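You operate a simulated robot arm through the tools that you are given. There is no shell and no other tool.

You run a simulated robot arm. Do the job below in one go: nothing can be reset, and whatever is moved stays where it is left.

JOB
Clear the brown hopper's FAULT and feed 2 measures into the green pot.
Fine: switch on till the lamp goes out, then off; gate open, one push of the green key a measure, gate shut, then tray out. The blue hopper, the lid and the other pots stay as they are.

Only the result counts: the job must be done as asked and must still hold three seconds after the hand-in. Knocking over, shifting, dropping, spilling or breaking anything else fails it. A push-on lid holds only when it is set on centred and level and pressed home; a screw cap is set on level and turned clockwise until tight.

ROBOT AND FRAMES
A 7-joint arm with a two-finger parallel gripper, fixed in place. Base frame: the origin is at the foot of the arm, x ahead of it, y to its left, z up. Readings come in mm, degrees, newtons and seconds.
With the tool pointing down near the work surface it reaches from about 100 to 960 mm from the base axis. Its first joint turns from -166.0 to 166.0 degrees. Payload 1.57 kg.
The TCP is the grasp point between the finger pads, 30 mm short of the fingertips. In the tool frame z runs along the fingers and y along their closing line. Largest opening 110 mm; finger width 24, thickness 12; the body of the gripper, 48 by 112 mm, starts 78 mm behind the TCP.
Orientation is told as [roll, pitch, yaw] about the base's x, y, z axes, in that order, counted from this pose: with the fingers straight down and closing along the base's y, the tool's x points along the base's -x, its y along +y and its z along -z.

CONTROLS
- The arm moves only by the tool servo_tool. Its arguments are lists of equal length, an entry for each row: "linear": the shift along the base's x, y, z in m, a list of three; "delta_rot": the turn, a rotation vector about the base's x, y, z in degrees, a list of three; "jaw": the gripper command, from -1 (shut) to 1 (fully open), values between in proportion. In form: {"linear": [[tx, ty, tz], ...], "delta_rot": [[rx, ry, rz], ...], "jaw": [jaw, ...]}. A call has 1 to 20 rows; each row is the pose to reach, as a shift and turn from the pose commanded when the call began. A row lasts 0.2 s, in which the tool goes at most 50 mm and 8.6 degrees; a call with a longer step from one row to the next is refused whole, and so is a gripper value outside its range. A pose out of reach is approached as far as the arm can. The call stops where the force on the tool passes 90 N (or 10 N more than at its start, if that is more) or the arm is blocked; 0.2 s more then pass. The fingers move at their own pace (about 108 mm/s each) and stop on an object; they squeeze with about 39 N. The grip force told is the motor's: it shows also when the fingers shut on nothing. Time passes only in rows, and 0.2 s behind the last, so rows that repeat a pose let the fingers close. It gives the time, the measured TCP pose, the force on the tool (base axes), the opening and the grip force at its end, in the units of the frame above (readings bear some noise), with the torque about the TCP (base axes, N m) and any sound that the robot's microphone picked up.
- Cameras (640 x 400 px; columns grow to the right, rows downward): "scene" is fixed at [50.1, -498.2, 1614.4]; the picture's right is [-0.07, -1.00, 0.00], its down [-0.70, 0.05, -0.71] and it looks along [0.71, -0.05, -0.70] (base axes); focal length 282 px, centre (320, 200). "wrist" rides on the gripper at [70, 16, -141] in the tool frame; the picture's right is [-0.23, 0.97, 0.00], its down [-0.86, -0.20, -0.48] and it looks along [-0.47, -0.11, 0.88] (tool axes); focal length 222 px, centre (320, 200). There is no depth. A picture from a camera that has moved, and an enlarged one, comes with that camera's place and axes in the base frame and with its lens. The place of the scene camera against the robot may be out by one fixed shift of up to 12 mm in any direction.
- camera(camera): a new picture of that camera. It takes no simulated time.
- move_column(by): slides the trunk up (or, below 0, down) by that many mm; the arm rides with it, the base frame stays. It gives what a move gives, with no picture.
- zoom(camera, box): a new picture of the part [left, top, right, bottom] of that camera's present view, enlarged. It takes no simulated time.
- sign_off(): hands the job in; it is judged then, once.

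Nothing tells you positions but the pictures and the camera data. Unless the task says otherwise, let go and move clear before handing in.

The tools are called after "Request:" as name(argument=value, ...) on one line, values as JSON. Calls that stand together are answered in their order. servo_tool: Moves the arm, as the interface text tells. Its arguments: {"type":"object","properties":{"linear":{"type":"array"},"delta_rot":{"type":"array"},"jaw":{"type":"array"}},"required":["linear","delta_rot","jaw"]} The other tools are called the same way: move_column (by) slides the trunk up or down; camera (camera) takes a picture; zoom (camera, box) takes an enlarged picture of a part of a camera's view; sign_off () hands the job in.

At the start:

```text
time: 0.0
eef_pos: [490.8, -304.7, 1332.3]
orientation: [0.0, 0.0, 0.1]
ft_force: [0.5, 0.7, -0.6]
ft_torque: [0.0, -0.02, -0.02]
width: 110.2
grasp_force: 0.0
trunk travel left (down, up): [-525.0, 85.0]
```

scene: 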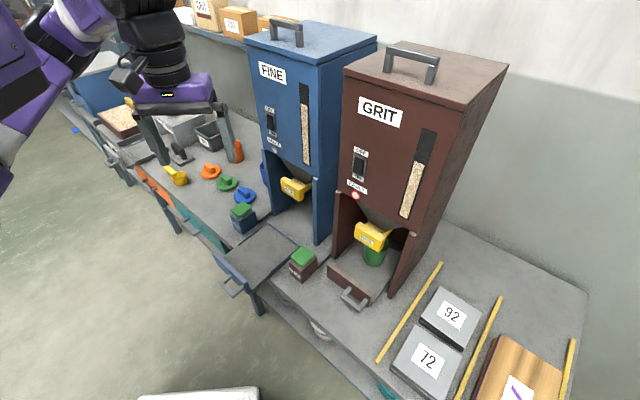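
wrist: 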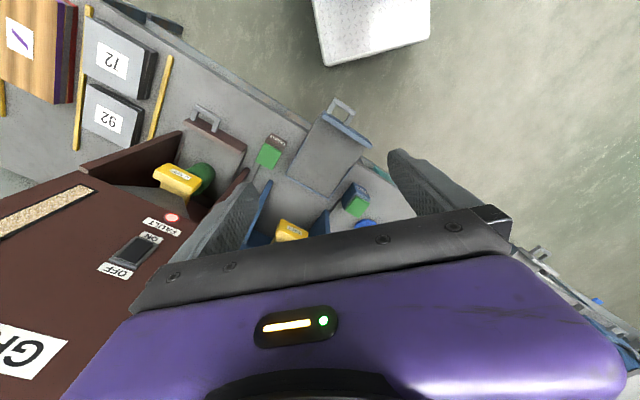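

I see two hoppers on a bench: a blue one (FINE) and a brown one (GRIT) with a red FAULT lamp, a rocker switch, a yellow gate lever, a tray with a handle and a green pot under the spout. I'll look closer before moving anything.

Request:
zoom(camera="scene", box=[320, 130, 440, 310])

Request:
zoom(camera="scene", box=[220, 160, 340, 300])

Request:
zoom(camera="scene", box=[340, 40, 520, 220])

Request:
zoom(camera="wrist", box=[60, 80, 340, 280])

```text
2.22 times, centred on (380, 220) of scene
camera zoom: at [50.1, -498.2, 1614.4], right [-0.07, -1.0, 0.0], down [-0.7, 0.05, -0.71], along [0.71, -0.05, -0.7], focal length 626 px, centre (187, 156)
```

zoom: 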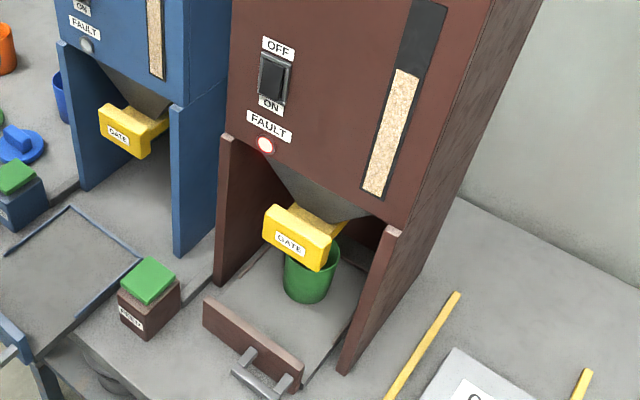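

```text
2.86 times, centred on (280, 230) of scene
camera zoom: at [50.1, -498.2, 1614.4], right [-0.07, -1.0, 0.0], down [-0.7, 0.05, -0.71], along [0.71, -0.05, -0.7], focal length 806 px, centre (434, 114)
```

zoom: 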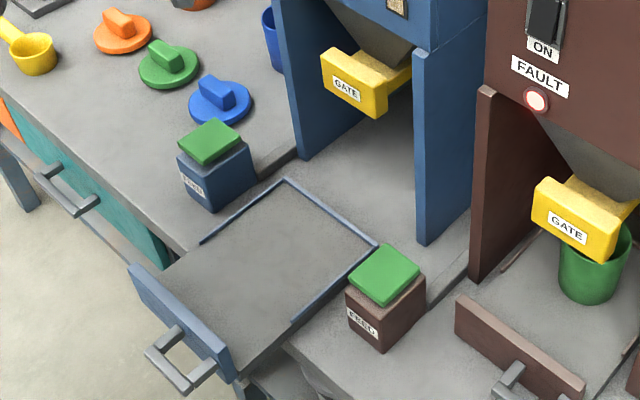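

```text
2.22 times, centred on (430, 130) of scene
camera zoom: at [50.1, -498.2, 1614.4], right [-0.07, -1.0, 0.0], down [-0.7, 0.05, -0.71], along [0.71, -0.05, -0.7], focal length 626 px, centre (76, 356)
```

zoom: 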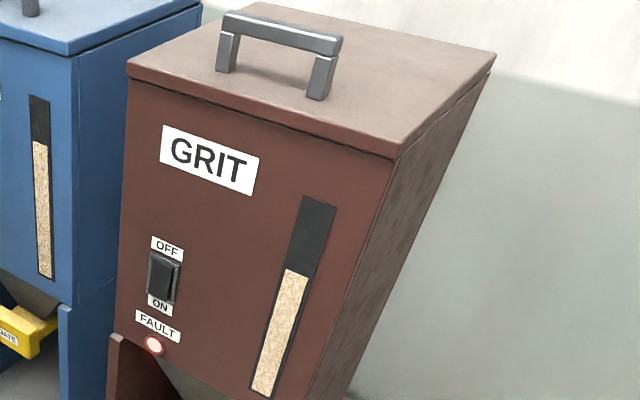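

```text
2.00 times, centred on (200, 180) of wrist
camera zoom: at [420.4, -291.3, 1474.2], right [0.23, 0.97, 0.0], down [0.86, -0.2, 0.48], along [0.47, -0.11, -0.88], focal length 444 px, centre (560, 240)
```

zoom: 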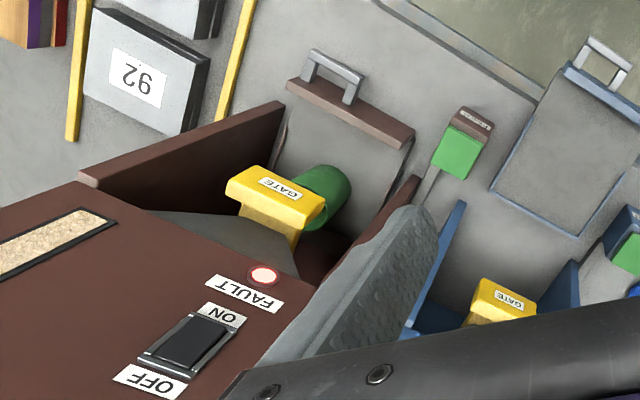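

The brown hopper's front face seems turned by about -42° about z, facing the arm. I'll back off, yaw the tool to match, and tilt it so the wrist camera can look at the front.

Request:
servo_tool(linear=[[-0.03, -0.02, -0.01], [-0.06, -0.04, -0.02], [-0.09, -0.06, -0.03], [-0.12, -0.08, -0.04], [-0.15, -0.1, -0.05], [-0.18, -0.12, -0.06]], delta_rot=[[0, 0, -7], [0, 0, -14], [0, 0, -21], [0, 0, -28], [0, 0, -35], [0, 0, -42]], jaw=[1, 1, 1, 1, 1, 1])

Request:
camera(camera="wrist")

Request:
camera(camera="scene")

```text
time: 1.4
eef_pos: [310.4, -425.4, 1272.2]
orientation: [-0.1, 0.0, -42.0]
ft_force: [0.5, 0.8, 1.3]
ft_torque: [-0.01, 0.03, 0.01]
width: 110.0
grasp_force: 0.1
trunk travel left (down, up): [-525.0, 85.0]
```

```text
taken
camera wrist: at [268.9, -368.9, 1413.6], right [0.82, 0.57, 0.0], down [0.5, -0.72, 0.48], along [0.27, -0.39, -0.88], focal length 222 px, centre (320, 200)
```

wrist: 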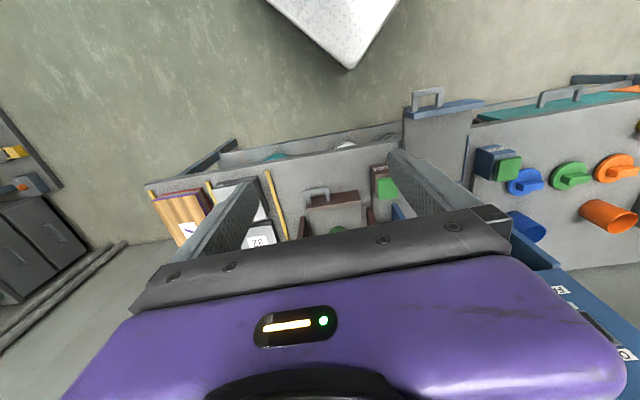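

```text
taken
```

scene: 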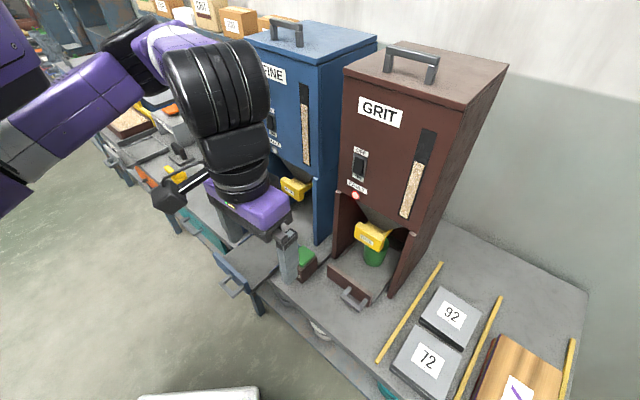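

The gripper body blocks the lower half of the wrist picture, so I'll tilt the tool 60° forward to look at the hopper front.

Request:
servo_tool(linear=[[0, 0, 0], [0, 0, 0], [0, 0, 0], [0, 0, 0], [0, 0, 0], [0, 0, 0], [0, 0, 0], [0, 0, 0]], delta_rot=[[-5.02, -5.57, 0], [-10.04, -11.15, 0], [-15.06, -16.72, 0], [-20.07, -22.3, 0], [-25.09, -27.87, 0], [-30.11, -33.44, 0], [-35.13, -39.0, 0], [-40.15, -44.59, 0]], jaw=[1, 1, 1, 1, 1, 1, 1, 1])

Request:
camera(camera="wrist")

Request:
camera(camera="scene")

```text
time: 3.4
eef_pos: [342.3, -420.9, 1257.4]
orientation: [0.4, -57.3, -37.8]
ft_force: [0.2, 0.0, -0.8]
ft_torque: [-0.01, 0.04, 0.0]
width: 110.0
grasp_force: 0.1
trunk travel left (down, up): [-525.0, 85.0]
stopped in row 8: the arm was blocked; the commanded pose is now the measured one
```

```text
taken
camera wrist: at [226.5, -315.4, 1275.4], right [0.69, 0.7, 0.19], down [-0.08, -0.2, 0.98], along [0.72, -0.69, -0.08], focal length 222 px, centre (320, 200)
```

wrist: 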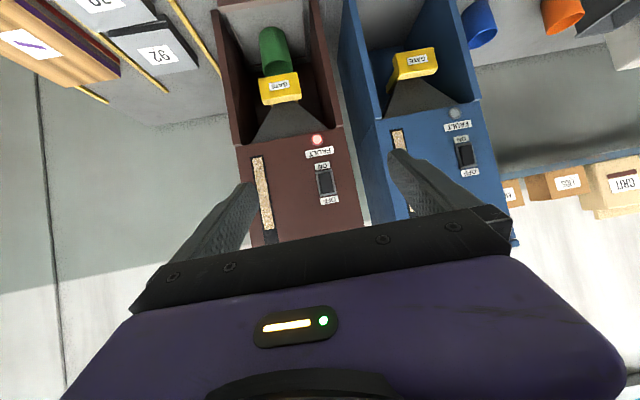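

```text
taken
```

scene: 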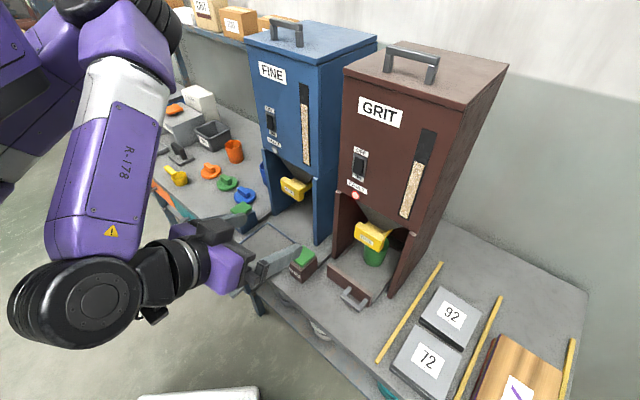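

I can see both hopper fronts upside down in the wrist view. I'll zoom in to measure the switch, lamp, gate and pot.

Request:
zoom(camera="wrist", box=[200, 0, 400, 125])

Request:
zoom(camera="wrist", box=[230, 120, 390, 220])

Request:
zoom(camera="wrist", box=[340, 0, 640, 220])

```text
3.20 times, centred on (300, 62) of wrist
camera zoom: at [226.5, -315.4, 1275.4], right [0.69, 0.7, 0.19], down [-0.08, -0.2, 0.98], along [0.72, -0.69, -0.08], focal length 711 px, centre (384, 640)
```

zoom: 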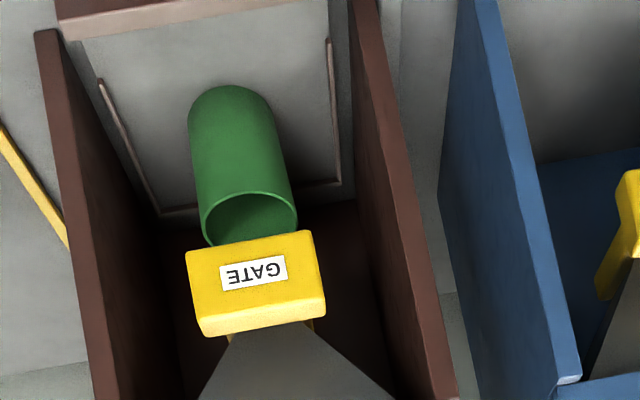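

```text
4.00 times, centred on (310, 170) of wrist
camera zoom: at [226.5, -315.4, 1275.4], right [0.69, 0.7, 0.19], down [-0.08, -0.2, 0.98], along [0.72, -0.69, -0.08], focal length 888 px, centre (360, 320)
```

zoom: 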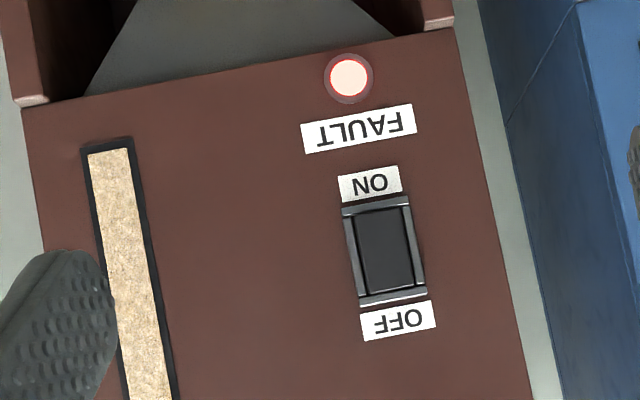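

```text
1.82 times, centred on (490, 110) of wrist
camera zoom: at [226.5, -315.4, 1275.4], right [0.69, 0.7, 0.19], down [-0.08, -0.2, 0.98], along [0.72, -0.69, -0.08], focal length 404 px, centre (11, 364)
```

zoom: 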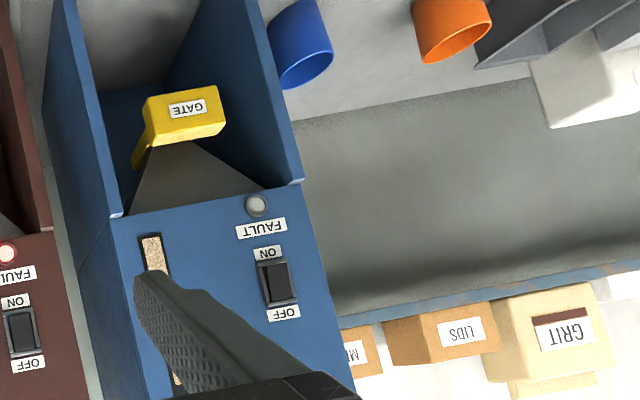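

The lamp triangulates to about (591, -636, 1100) and the switch centre to about (591, -636, 1201), ON end down. I'll look closer at the rocker and the gates to read their states.

Request:
zoom(camera="wrist", box=[305, 155, 345, 210])

Request:
zoom(camera="wrist", box=[445, 130, 485, 185])

Request:
zoom(camera="wrist", box=[250, 10, 310, 110])

Request:
zoom(camera="scene", box=[340, 140, 380, 205])

```text
7.27 times, centred on (325, 182) of wrist
camera zoom: at [226.5, -315.4, 1275.4], right [0.69, 0.7, 0.19], down [-0.08, -0.2, 0.98], along [0.72, -0.69, -0.08], focal length 1615 px, centre (284, 327)
```

zoom: 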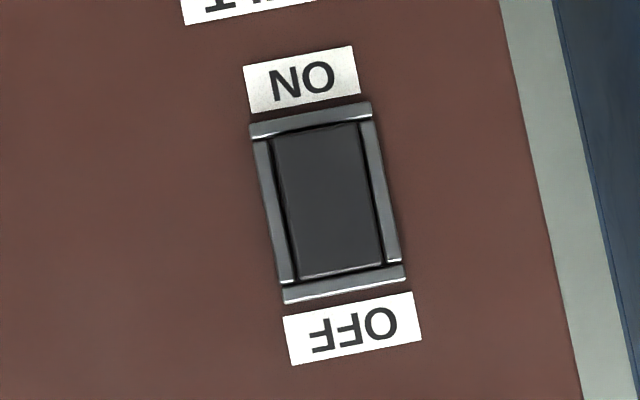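

```text
7.27 times, centred on (465, 158) of wrist
camera zoom: at [226.5, -315.4, 1275.4], right [0.69, 0.7, 0.19], down [-0.08, -0.2, 0.98], along [0.72, -0.69, -0.08], focal length 1615 px, centre (-734, 509)
```

zoom: 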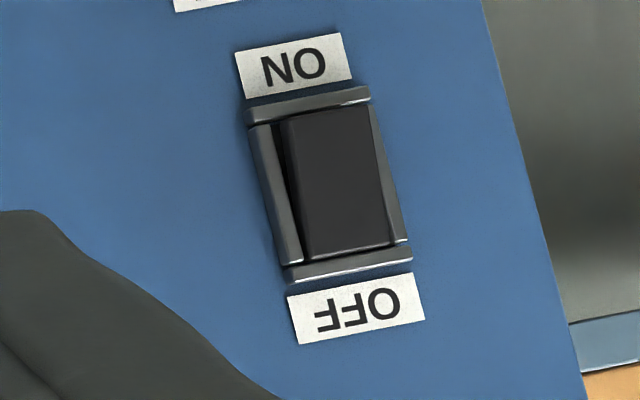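

```text
4.00 times, centred on (280, 60) of wrist
camera zoom: at [226.5, -315.4, 1275.4], right [0.69, 0.7, 0.19], down [-0.08, -0.2, 0.98], along [0.72, -0.69, -0.08], focal length 888 px, centre (480, 760)
```

zoom: 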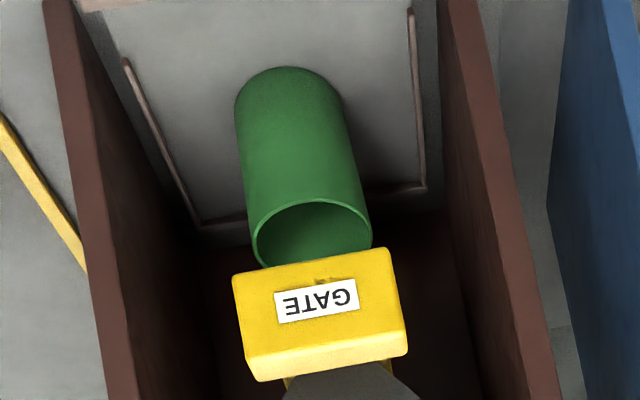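

```text
6.15 times, centred on (360, 172) of scene
camera zoom: at [50.1, -498.2, 1614.4], right [-0.07, -1.0, 0.0], down [-0.7, 0.05, -0.71], along [0.71, -0.05, -0.7], focal length 1735 px, centre (74, 369)
```

zoom: 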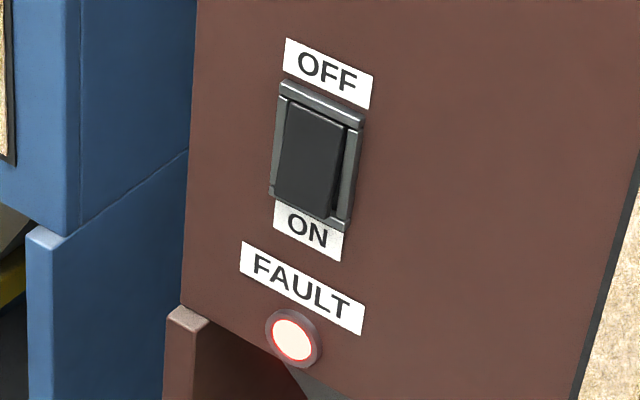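

The rocker is OFF, with its lower (ON) end standing out. I'll shut the fingers and move to a spot about 80 mm in front of the ON end, tool nearly horizontal.

Request:
servo_tool(linear=[[0.028, -0.023, -0.012], [0.057, -0.046, -0.024], [0.085, -0.069, -0.036], [0.114, -0.092, -0.048], [0.142, -0.115, -0.06], [0.1707, -0.1371, -0.0714]], delta_rot=[[-1.95, -2.22, -1.2], [-3.91, -4.43, -2.4], [-5.86, -6.65, -3.6], [-7.82, -8.87, -4.8], [-9.77, -11.08, -6.0], [-11.73, -13.3, -7.2]], jaw=[-1, -1, -1, -1, -1, -1])

Request:
camera(camera="wrist")

Request:
camera(camera="scene")

```text
time: 4.8
eef_pos: [512.8, -558.8, 1184.6]
orientation: [0.1, -75.5, -45.0]
ft_force: [-0.4, -0.3, -0.5]
ft_torque: [0.03, -0.01, 0.01]
width: 0.1
grasp_force: 21.1
trunk travel left (down, up): [-525.0, 85.0]
```

```text
taken
camera wrist: at [414.0, -440.1, 1153.5], right [0.73, 0.65, 0.22], down [-0.32, 0.03, 0.95], along [0.61, -0.76, 0.23], focal length 222 px, centre (320, 200)
```

wrist: 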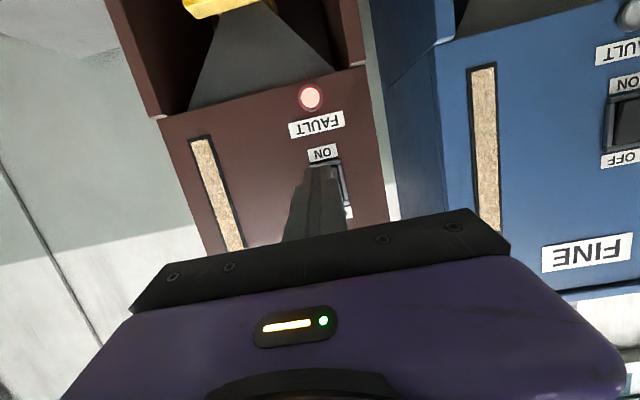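

```text
taken
```

scene: 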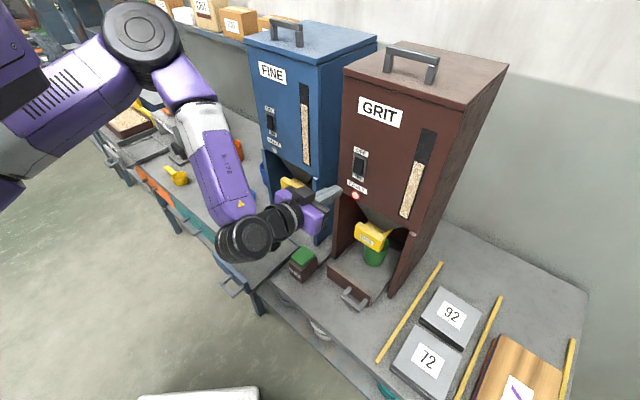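

Request:
zoom(camera="wrist", box=[270, 70, 390, 220])

Request:
zoom(camera="wrist", box=[100, 0, 400, 190])

Request:
zoom(camera="scene", box=[300, 130, 400, 230])

```text
2.67 times, centred on (330, 145) of wrist
camera zoom: at [414.0, -440.1, 1153.5], right [0.73, 0.65, 0.22], down [-0.32, 0.03, 0.95], along [0.61, -0.76, 0.23], focal length 592 px, centre (293, 347)
```

zoom: 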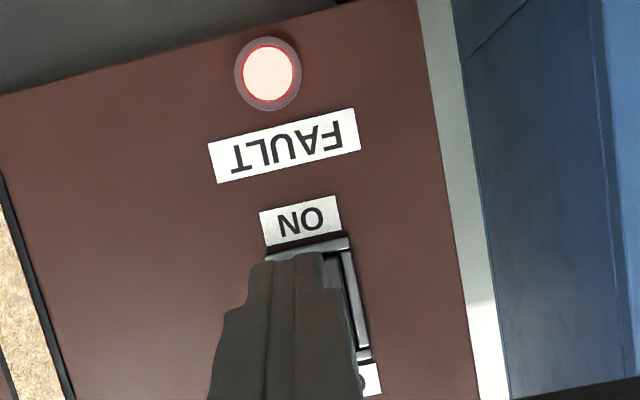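

```text
2.11 times, centred on (250, 95) of wrist
camera zoom: at [414.0, -440.1, 1153.5], right [0.73, 0.65, 0.22], down [-0.32, 0.03, 0.95], along [0.61, -0.76, 0.23], focal length 468 px, centre (467, 421)
```

zoom: 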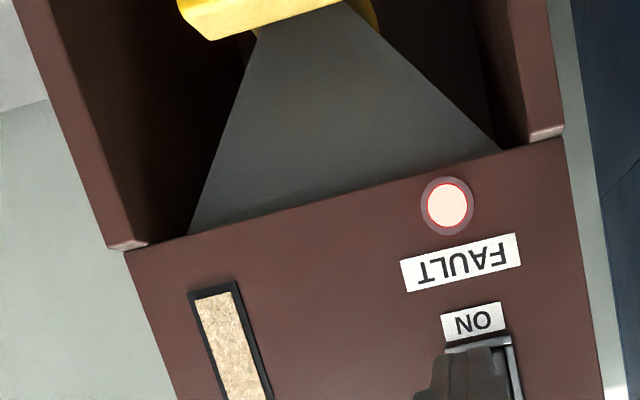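

```text
4.00 times, centred on (350, 180) of scene
camera zoom: at [50.1, -498.2, 1614.4], right [-0.07, -1.0, 0.0], down [-0.7, 0.05, -0.71], along [0.71, -0.05, -0.7], focal length 1128 px, centre (200, 280)
```

zoom: 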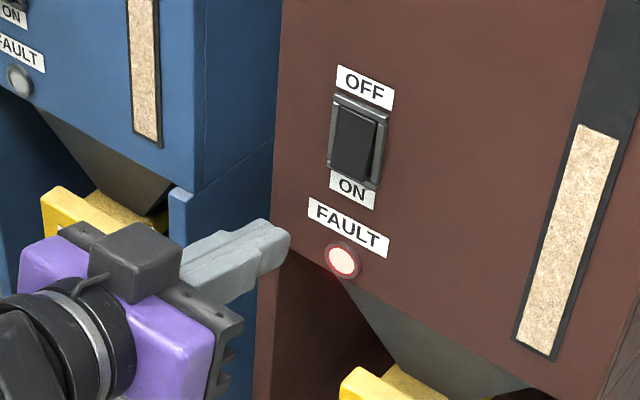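

The three views agree: panel normal at -45°, switch centred on the same line as the lamp, its frame z 1174–1228. The finger tips line up with the ON end, so I'll go in 60 mm and then press in small steps.

Request:
servo_tool(linear=[[0.0148, -0.0134, 0.0005], [0.0291, -0.0276, 0.001], [0.0431, -0.0417, 0.001]], delta_rot=[[0, 0, 0], [0, 0, 0], [0, 0, 0]], jaw=[-1, -1, -1])

Request:
zoom(camera="wrist", box=[240, 50, 400, 220])

Request:
zoom(camera="scene", box=[320, 140, 390, 210])

```text
time: 5.6
eef_pos: [555.8, -599.7, 1188.0]
orientation: [0.3, -75.3, -44.9]
ft_force: [-0.8, -0.5, -0.7]
ft_torque: [-0.02, -0.02, -0.01]
width: 0.1
grasp_force: 21.6
trunk travel left (down, up): [-525.0, 85.0]
```

```text
2.35 times, centred on (320, 135) of wrist
camera zoom: at [457.2, -481.5, 1156.7], right [0.73, 0.65, 0.22], down [-0.32, 0.03, 0.95], along [0.61, -0.76, 0.23], focal length 523 px, centre (320, 353)
```

zoom: 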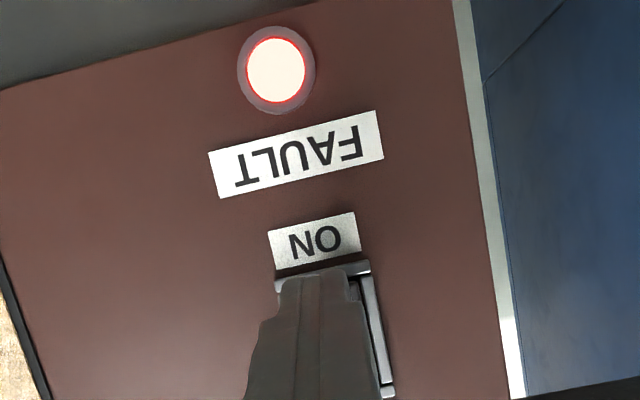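

```text
5.71 times, centred on (355, 175) of scene
camera zoom: at [50.1, -498.2, 1614.4], right [-0.07, -1.0, 0.0], down [-0.7, 0.05, -0.71], along [0.71, -0.05, -0.7], focal length 1611 px, centre (120, 343)
```

zoom: 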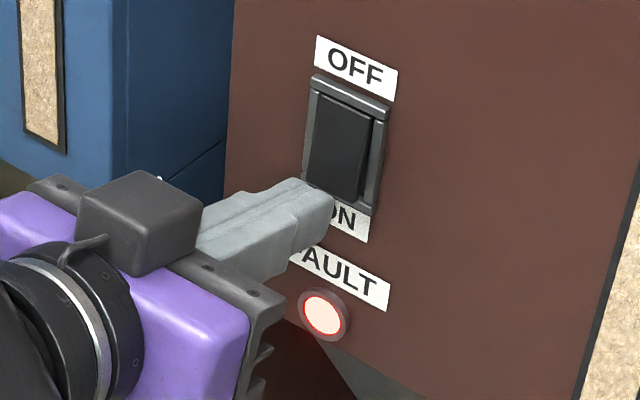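

The tip is about 15 mm short of the rocker and centred on it. Now I'll press the ON end in 2 mm steps.

Request:
servo_tool(linear=[[0.0028, -0.0028, -0.002], [0.0057, -0.0057, -0.003], [0.0071, -0.0071, -0.003], [0.0085, -0.0085, -0.003], [0.0099, -0.0099, -0.003], [0.0113, -0.0113, -0.003], [0.0127, -0.0127, -0.003], [0.0141, -0.0141, -0.003]], delta_rot=[[0, 0, 0], [0, 0, 0], [0, 0, 0], [0, 0, 0], [0, 0, 0], [0, 0, 0], [0, 0, 0], [0, 0, 0]], jaw=[-1, -1, -1, -1, -1, -1, -1, -1])

Request:
zoom(camera="scene", box=[320, 140, 390, 210])

Request:
zoom(camera="wrist", box=[240, 50, 400, 220])

```text
time: 7.4
eef_pos: [566.2, -609.1, 1185.2]
orientation: [0.5, -75.0, -45.4]
ft_force: [-41.5, 77.2, 8.6]
ft_torque: [-0.82, 0.01, 0.78]
width: 0.3
grasp_force: 21.0
trunk travel left (down, up): [-525.0, 85.0]
```

```text
5.71 times, centred on (355, 175) of scene
camera zoom: at [50.1, -498.2, 1614.4], right [-0.07, -1.0, 0.0], down [-0.7, 0.05, -0.71], along [0.71, -0.05, -0.7], focal length 1611 px, centre (120, 343)
```

zoom: 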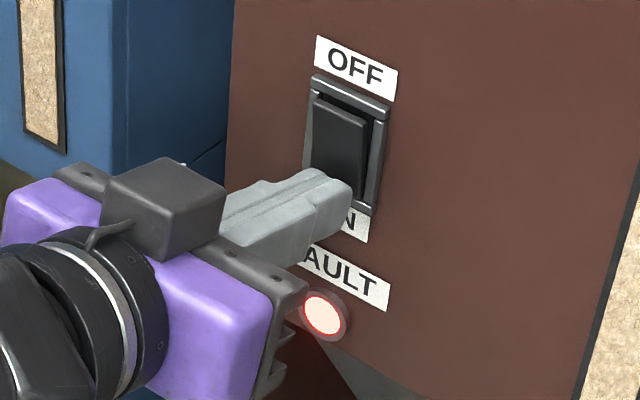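

```text
2.35 times, centred on (320, 135) of wrist
camera zoom: at [466.9, -490.8, 1155.0], right [0.73, 0.65, 0.22], down [-0.31, 0.03, 0.95], along [0.61, -0.76, 0.22], focal length 523 px, centre (320, 353)
```

zoom: 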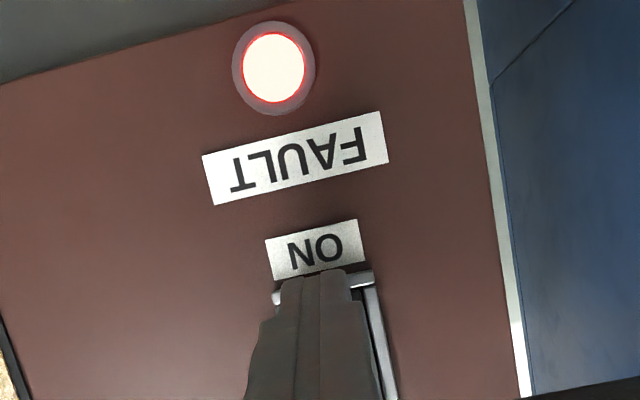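

The rocker has tipped to ON and force is about 88 N. I'll back off 20 mm and check that it latches and what the lamp does.

Request:
servo_tool(linear=[[-0.0071, 0.0071, 0], [-0.0141, 0.0141, 0], [-0.0141, 0.0141, 0]], delta_rot=[[0, 0, 0], [0, 0, 0], [0, 0, 0]], jaw=[-1, -1, -1])

Request:
zoom(camera="scene", box=[320, 140, 390, 210])

```text
time: 8.2
eef_pos: [556.4, -601.4, 1186.7]
orientation: [0.1, -75.3, -44.7]
ft_force: [-0.4, 1.5, -0.1]
ft_torque: [0.02, 0.0, 0.0]
width: 0.0
grasp_force: 21.4
trunk travel left (down, up): [-525.0, 85.0]
```

```text
5.71 times, centred on (355, 175) of scene
camera zoom: at [50.1, -498.2, 1614.4], right [-0.07, -1.0, 0.0], down [-0.7, 0.05, -0.71], along [0.71, -0.05, -0.7], focal length 1611 px, centre (120, 343)
```

zoom: 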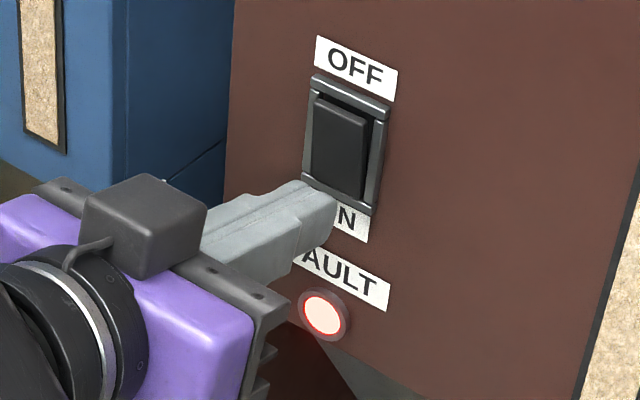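

The switch stays ON and the lamp is still lit. While waiting I'll move back and up to line up with the OFF end, tilting a little more so the upper edge of the tips leads.

Request:
servo_tool(linear=[[-0.0071, 0.0071, 0.0], [-0.0141, 0.0141, 0.01], [-0.0141, 0.0141, 0.02], [-0.0141, 0.0141, 0.0315]], delta_rot=[[0, 0, 0], [2.1, 2.1, 0], [4.2, 4.2, 0], [6.36, 6.36, 0]], jaw=[-1, -1, -1, -1])

Request:
zoom(camera="scene", box=[320, 140, 390, 210])

Request:
camera(camera="wrist")

```text
time: 9.2
eef_pos: [541.0, -587.4, 1216.4]
orientation: [0.1, -66.3, -44.8]
ft_force: [1.6, 0.0, -0.5]
ft_torque: [0.02, -0.02, -0.04]
width: 0.0
grasp_force: 21.2
trunk travel left (down, up): [-525.0, 85.0]
```

```text
5.71 times, centred on (355, 175) of scene
camera zoom: at [50.1, -498.2, 1614.4], right [-0.07, -1.0, 0.0], down [-0.7, 0.05, -0.71], along [0.71, -0.05, -0.7], focal length 1611 px, centre (120, 343)
```

zoom: 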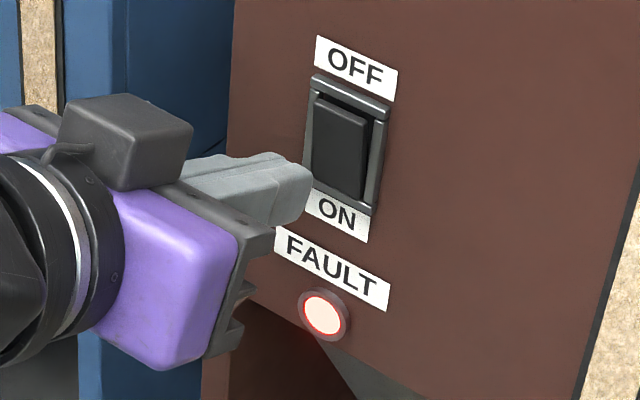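

```text
taken
camera wrist: at [440.7, -466.3, 1210.6], right [0.75, 0.63, 0.21], down [-0.21, -0.08, 0.98], along [0.63, -0.77, 0.07], focal length 222 px, centre (320, 200)
```

wrist: 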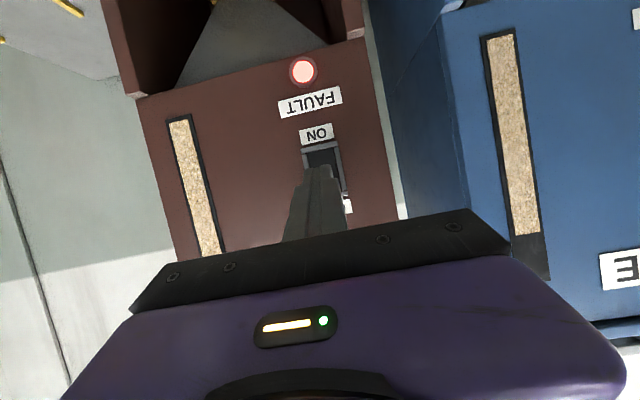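

Lamp is still lit about 2 s after switching on. I'll hold still and wait.

Request:
servo_tool(linear=[[0, 0, 0], [0, 0, 0], [0, 0, 0], [0, 0, 0], [0, 0, 0]], delta_rot=[[0, 0, 0], [0, 0, 0], [0, 0, 0], [0, 0, 0], [0, 0, 0]], jaw=[-1, -1, -1, -1, -1])

Request:
zoom(camera="scene", box=[320, 140, 390, 210])

```text
time: 10.4
eef_pos: [541.0, -586.3, 1216.7]
orientation: [0.2, -66.3, -44.9]
ft_force: [-0.5, -0.4, 0.2]
ft_torque: [-0.01, -0.03, 0.0]
width: 0.0
grasp_force: 21.1
trunk travel left (down, up): [-525.0, 85.0]
```

```text
5.71 times, centred on (355, 175) of scene
camera zoom: at [50.1, -498.2, 1614.4], right [-0.07, -1.0, 0.0], down [-0.7, 0.05, -0.71], along [0.71, -0.05, -0.7], focal length 1611 px, centre (120, 343)
```

zoom: 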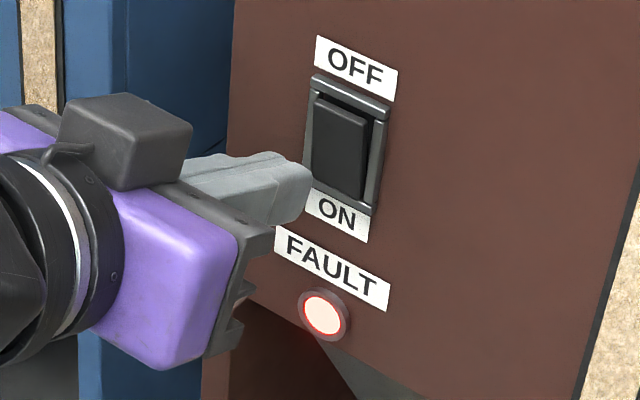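

Still lit; I'll keep waiting.

Request:
servo_tool(linear=[[0.0035, -0.0035, 0], [0.0071, -0.0071, 0.001], [0.0071, -0.0071, 0.001], [0.0071, -0.0071, 0.001], [0.0071, -0.0071, 0.001]], delta_rot=[[0, 0, 0], [0, 0, 0], [0, 0, 0], [0, 0, 0], [0, 0, 0]], jaw=[-1, -1, -1, -1, -1])

Request:
zoom(camera="scene", box=[320, 140, 390, 210])

```text
time: 11.6
eef_pos: [549.6, -593.6, 1219.3]
orientation: [0.2, -66.3, -44.8]
ft_force: [-0.2, 0.5, -0.6]
ft_torque: [0.0, 0.02, -0.02]
width: 0.1
grasp_force: 20.8
trunk travel left (down, up): [-525.0, 85.0]
```

```text
5.71 times, centred on (355, 175) of scene
camera zoom: at [50.1, -498.2, 1614.4], right [-0.07, -1.0, 0.0], down [-0.7, 0.05, -0.71], along [0.71, -0.05, -0.7], focal length 1611 px, centre (120, 343)
```

zoom: 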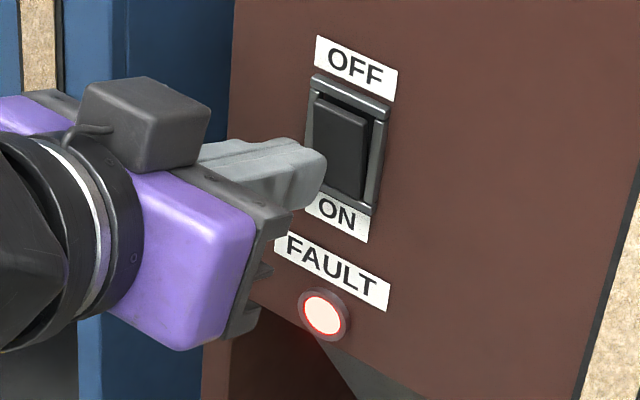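

Request:
servo_tool(linear=[[0, 0, 0], [0, 0, 0], [0, 0, 0], [0, 0, 0], [0, 0, 0], [0, 0, 0], [0, 0, 0], [0, 0, 0]], delta_rot=[[0, 0, 0], [0, 0, 0], [0, 0, 0], [0, 0, 0], [0, 0, 0], [0, 0, 0], [0, 0, 0], [0, 0, 0]], jaw=[-1, -1, -1, -1, -1, -1, -1, -1])

Request:
zoom(camera="scene", box=[320, 140, 390, 210])

```text
time: 13.4
eef_pos: [549.6, -594.0, 1217.9]
orientation: [0.2, -66.3, -44.8]
ft_force: [-0.5, 0.9, -0.2]
ft_torque: [0.01, 0.06, 0.06]
width: 0.0
grasp_force: 21.6
trunk travel left (down, up): [-525.0, 85.0]
```

```text
5.71 times, centred on (355, 175) of scene
camera zoom: at [50.1, -498.2, 1614.4], right [-0.07, -1.0, 0.0], down [-0.7, 0.05, -0.71], along [0.71, -0.05, -0.7], focal length 1611 px, centre (120, 343)
```

zoom: 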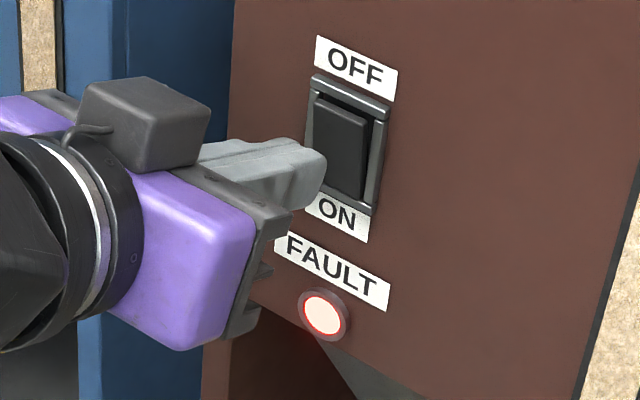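

Request:
servo_tool(linear=[[0, 0, 0], [0, 0, 0], [0, 0, 0], [0, 0, 0], [0, 0, 0], [0, 0, 0], [0, 0, 0], [0, 0, 0]], delta_rot=[[0, 0, 0], [0, 0, 0], [0, 0, 0], [0, 0, 0], [0, 0, 0], [0, 0, 0], [0, 0, 0], [0, 0, 0]], jaw=[-1, -1, -1, -1, -1, -1, -1, -1])

Request:
zoom(camera="scene", box=[320, 140, 390, 210])

```text
time: 15.2
eef_pos: [549.6, -592.8, 1217.1]
orientation: [0.3, -66.3, -44.8]
ft_force: [0.6, 0.8, -0.4]
ft_torque: [0.03, -0.01, -0.01]
width: 0.0
grasp_force: 21.2
trunk travel left (down, up): [-525.0, 85.0]
```

```text
5.71 times, centred on (355, 175) of scene
camera zoom: at [50.1, -498.2, 1614.4], right [-0.07, -1.0, 0.0], down [-0.7, 0.05, -0.71], along [0.71, -0.05, -0.7], focal length 1611 px, centre (120, 343)
```

zoom: 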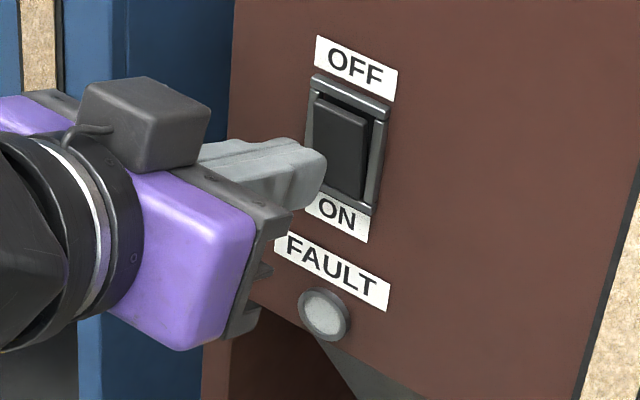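

The lamp has gone out. Now I'll press the OFF end.

Request:
servo_tool(linear=[[0.0028, -0.0028, 0], [0.0057, -0.0057, 0], [0.0085, -0.0085, 0], [0.0106, -0.0106, 0], [0.0127, -0.0127, 0], [0.0141, -0.0141, 0], [0.0155, -0.0155, 0], [0.017, -0.017, 0], [0.0184, -0.0184, 0], [0.0198, -0.0198, 0]], delta_rot=[[0, 0, 0], [0, 0, 0], [0, 0, 0], [0, 0, 0], [0, 0, 0], [0, 0, 0], [0, 0, 0], [0, 0, 0], [0, 0, 0], [0, 0, 0]], jaw=[-1, -1, -1, -1, -1, -1, -1, -1, -1, -1])

Request:
zoom(camera="scene", box=[320, 140, 390, 210])

```text
time: 17.4
eef_pos: [565.7, -609.1, 1217.1]
orientation: [0.4, -66.1, -45.0]
ft_force: [-24.7, 37.9, 2.5]
ft_torque: [-0.14, 0.03, 0.34]
width: 0.1
grasp_force: 21.1
trunk travel left (down, up): [-525.0, 85.0]
```

```text
5.71 times, centred on (355, 175) of scene
camera zoom: at [50.1, -498.2, 1614.4], right [-0.07, -1.0, 0.0], down [-0.7, 0.05, -0.71], along [0.71, -0.05, -0.7], focal length 1611 px, centre (120, 343)
```

zoom: 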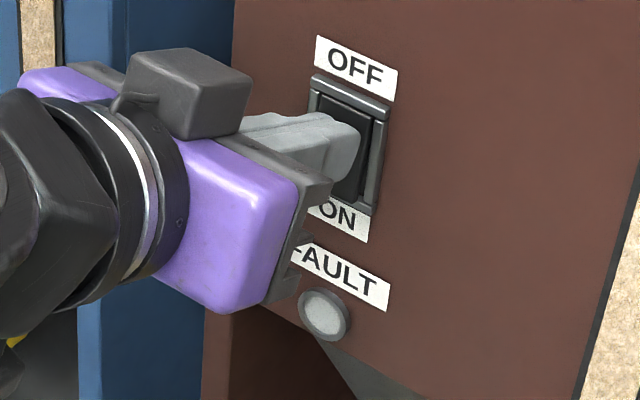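

It looks tipped back to OFF at about 45 N. I'll back off along the panel normal and check it.

Request:
servo_tool(linear=[[-0.0141, 0.0141, 0], [-0.0354, 0.0354, 0], [-0.0566, 0.0566, 0], [-0.0778, 0.0778, 0]], delta_rot=[[0, 0, 0], [0, 0, 0], [0, 0, 0], [0, 0, 0]], jaw=[-1, -1, -1, -1])

Request:
zoom(camera="scene", box=[320, 140, 390, 210])

Request:
camera(camera="wrist")

```text
time: 18.4
eef_pos: [489.8, -534.4, 1217.7]
orientation: [0.2, -66.4, -44.7]
ft_force: [-0.4, 0.8, 0.6]
ft_torque: [-0.01, 0.02, -0.02]
width: 0.0
grasp_force: 21.4
trunk travel left (down, up): [-525.0, 85.0]
```

```text
5.71 times, centred on (355, 175) of scene
camera zoom: at [50.1, -498.2, 1614.4], right [-0.07, -1.0, 0.0], down [-0.7, 0.05, -0.71], along [0.71, -0.05, -0.7], focal length 1611 px, centre (120, 343)
```

zoom: 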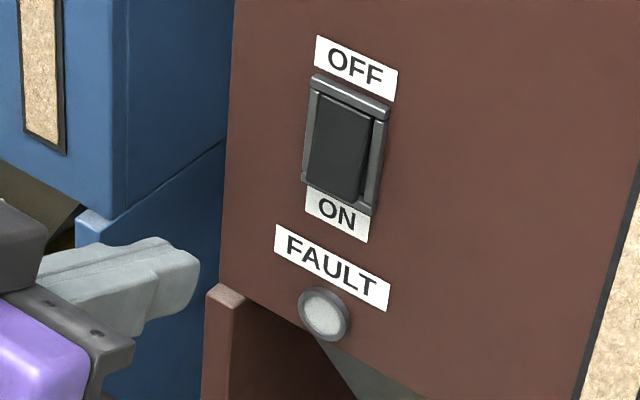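

```text
taken
camera wrist: at [389.5, -415.0, 1211.7], right [0.75, 0.63, 0.21], down [-0.21, -0.08, 0.97], along [0.63, -0.77, 0.07], focal length 222 px, centre (320, 200)
```

wrist: 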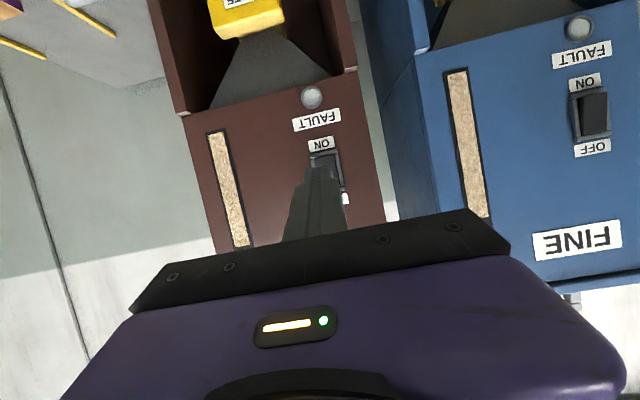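

Switch is OFF and the lamp stays out. The gate label triangulates to about (544, -675, 960), centred on the hopper. I'll move in front of it, open the fingers and lower the trunk for a close look.

Request:
servo_tool(linear=[[-0.0215, -0.0215, 0], [-0.043, -0.043, 0]], delta_rot=[[0, 0, 0], [0, 0, 0]], jaw=[1, 1])

Request:
move_column(by=-200)

Request:
camera(camera="wrist")

Request:
camera(camera="scene")

```text
time: 19.0
eef_pos: [449.8, -577.4, 1218.0]
orientation: [0.2, -66.3, -44.7]
ft_force: [0.1, 0.2, 0.3]
ft_torque: [0.01, -0.02, -0.03]
width: 110.1
grasp_force: 0.1
trunk travel left (down, up): [-525.0, 85.0]
```

```text
time: 21.2
eef_pos: [448.9, -578.0, 1018.2]
orientation: [0.3, -66.3, -44.8]
ft_force: [0.5, -0.2, -0.5]
ft_torque: [-0.01, -0.02, 0.0]
width: 110.1
grasp_force: 0.0
trunk travel left (down, up): [-325.0, 285.0]
```

```text
taken
camera wrist: at [348.0, -457.4, 1011.5], right [0.75, 0.63, 0.21], down [-0.21, -0.08, 0.97], along [0.63, -0.77, 0.07], focal length 222 px, centre (320, 200)
```

wrist: 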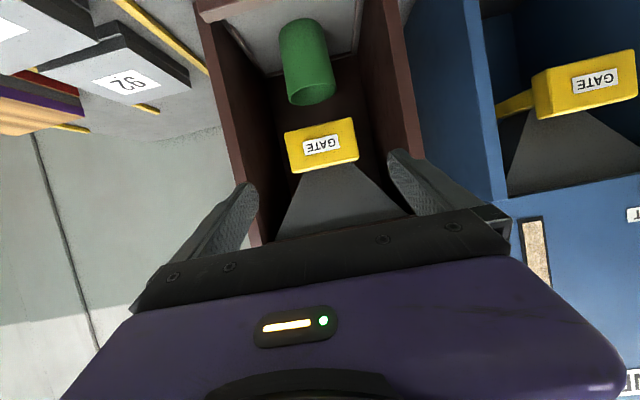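

```text
taken
```

scene: 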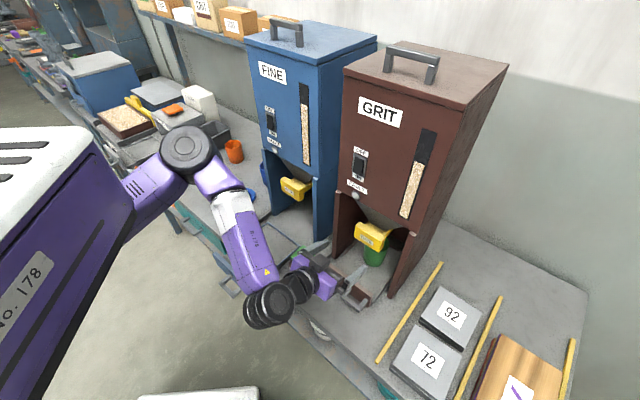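

Request:
zoom(camera="wrist", box=[220, 0, 420, 200])

Request:
zoom(camera="wrist", box=[480, 30, 640, 210])

Request:
zoom(camera="scene", box=[330, 190, 420, 310])

```text
2.00 times, centred on (320, 100) of wrist
camera zoom: at [348.0, -457.4, 1011.5], right [0.75, 0.63, 0.21], down [-0.21, -0.08, 0.97], along [0.63, -0.77, 0.07], focal length 444 px, centre (320, 400)
```

zoom: 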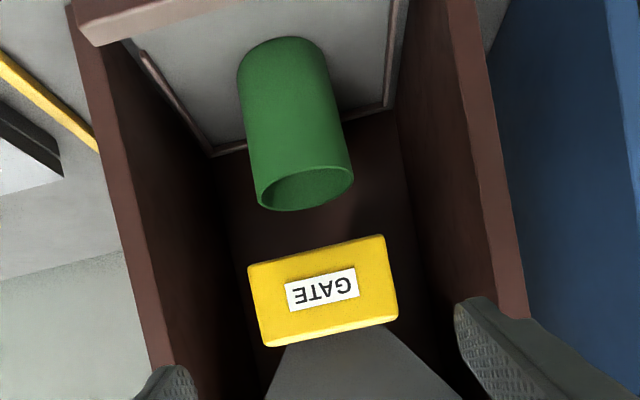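

```text
2.22 times, centred on (560, 120) of wrist
camera zoom: at [348.0, -457.4, 1011.5], right [0.75, 0.63, 0.21], down [-0.21, -0.08, 0.97], along [0.63, -0.77, 0.07], focal length 494 px, centre (-213, 378)
```

zoom: 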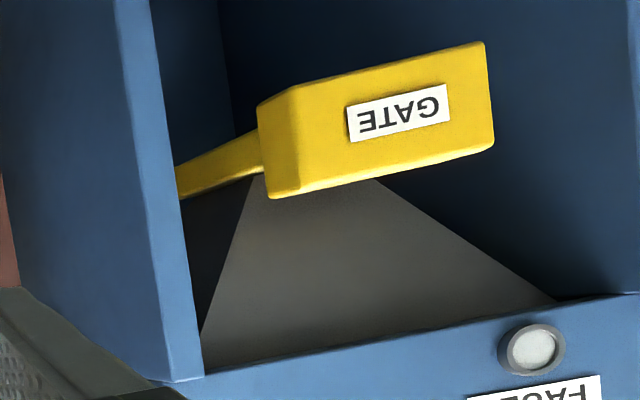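

```text
3.33 times, centred on (375, 250) of scene
camera zoom: at [50.1, -498.2, 1614.4], right [-0.07, -1.0, 0.0], down [-0.7, 0.05, -0.71], along [0.71, -0.05, -0.7], focal length 940 px, centre (137, 33)
```

zoom: 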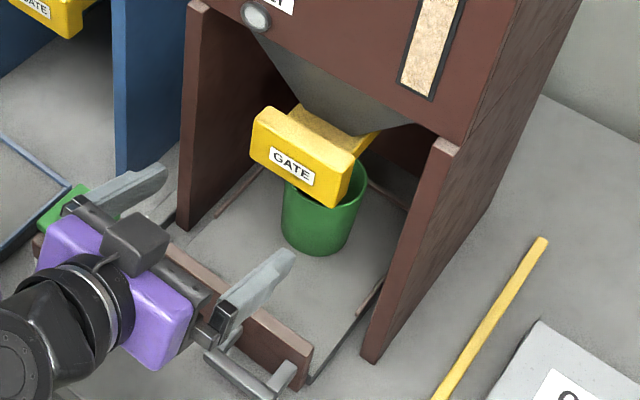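

Gate handle is about 88 mm wide by 50 tall, centred near (542, -671, 962); pot rim is at z≈873 under the chute, well below. I'll lower to the handle's height and go forward with open fingers, checking clearance before closing.

Request:
servo_tool(linear=[[0.0, 0.0, -0.026], [0.0, 0.0, -0.052], [0.0212, -0.0212, -0.052], [0.0424, -0.0424, -0.052], [0.0566, -0.0566, -0.052]], delta_rot=[[0, 0, 0], [0, 0, 0], [0, 0, 0], [0, 0, 0], [0, 0, 0]], jaw=[1, 1, 1, 1, 1])

Request:
camera(camera="wrist")

Request:
zoom(camera="scene", box=[300, 180, 420, 310])

```text
time: 22.4
eef_pos: [505.7, -636.8, 966.1]
orientation: [0.3, -66.4, -44.9]
ft_force: [-0.5, 0.9, 0.2]
ft_torque: [0.0, 0.01, 0.03]
width: 109.9
grasp_force: 0.0
trunk travel left (down, up): [-325.0, 285.0]
```

```text
taken
camera wrist: at [405.0, -516.6, 959.4], right [0.75, 0.63, 0.21], down [-0.21, -0.08, 0.97], along [0.63, -0.77, 0.07], focal length 222 px, centre (320, 200)
```

wrist: 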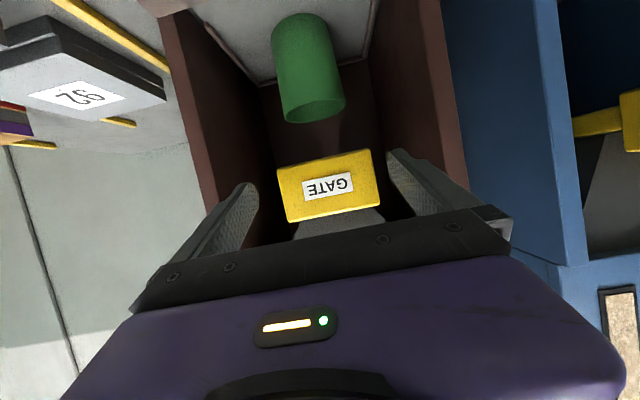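

```text
3.08 times, centred on (360, 245) of scene
camera zoom: at [50.1, -498.2, 1614.4], right [-0.07, -1.0, 0.0], down [-0.7, 0.05, -0.71], along [0.71, -0.05, -0.7], focal length 868 px, centre (197, 62)
```

zoom: 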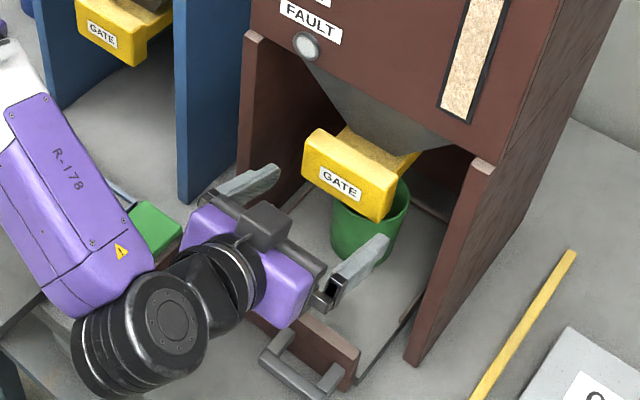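

Request:
servo_tool(linear=[[0.0116, -0.0096, -0.001], [0.0222, -0.0202, -0.002], [0.0328, -0.0308, -0.002]], delta_rot=[[0, 0, 0], [0, 0, 0], [0, 0, 0]], jaw=[1, 1, 1])

Request:
camera(camera="wrist")

Request:
zoom(camera="scene", box=[320, 190, 410, 290])

```text
time: 23.2
eef_pos: [539.8, -666.1, 964.5]
orientation: [0.3, -66.3, -44.9]
ft_force: [0.0, 0.5, -0.2]
ft_torque: [0.02, 0.02, -0.02]
width: 110.1
grasp_force: 0.1
trunk travel left (down, up): [-325.0, 285.0]
```

```text
taken
camera wrist: at [437.9, -546.1, 957.9], right [0.75, 0.63, 0.21], down [-0.21, -0.08, 0.97], along [0.63, -0.77, 0.07], focal length 222 px, centre (320, 200)
```

wrist: 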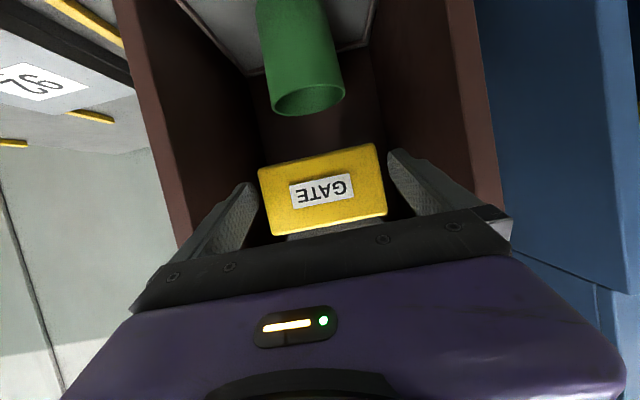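

```text
4.00 times, centred on (365, 240) of scene
camera zoom: at [50.1, -498.2, 1614.4], right [-0.07, -1.0, 0.0], down [-0.7, 0.05, -0.71], along [0.71, -0.05, -0.7], focal length 1128 px, centre (140, 40)
```

zoom: 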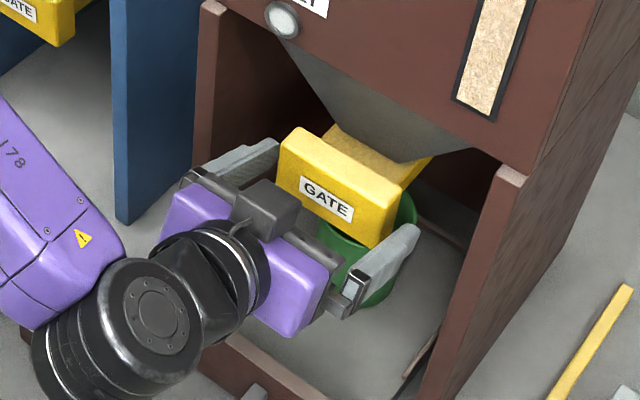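

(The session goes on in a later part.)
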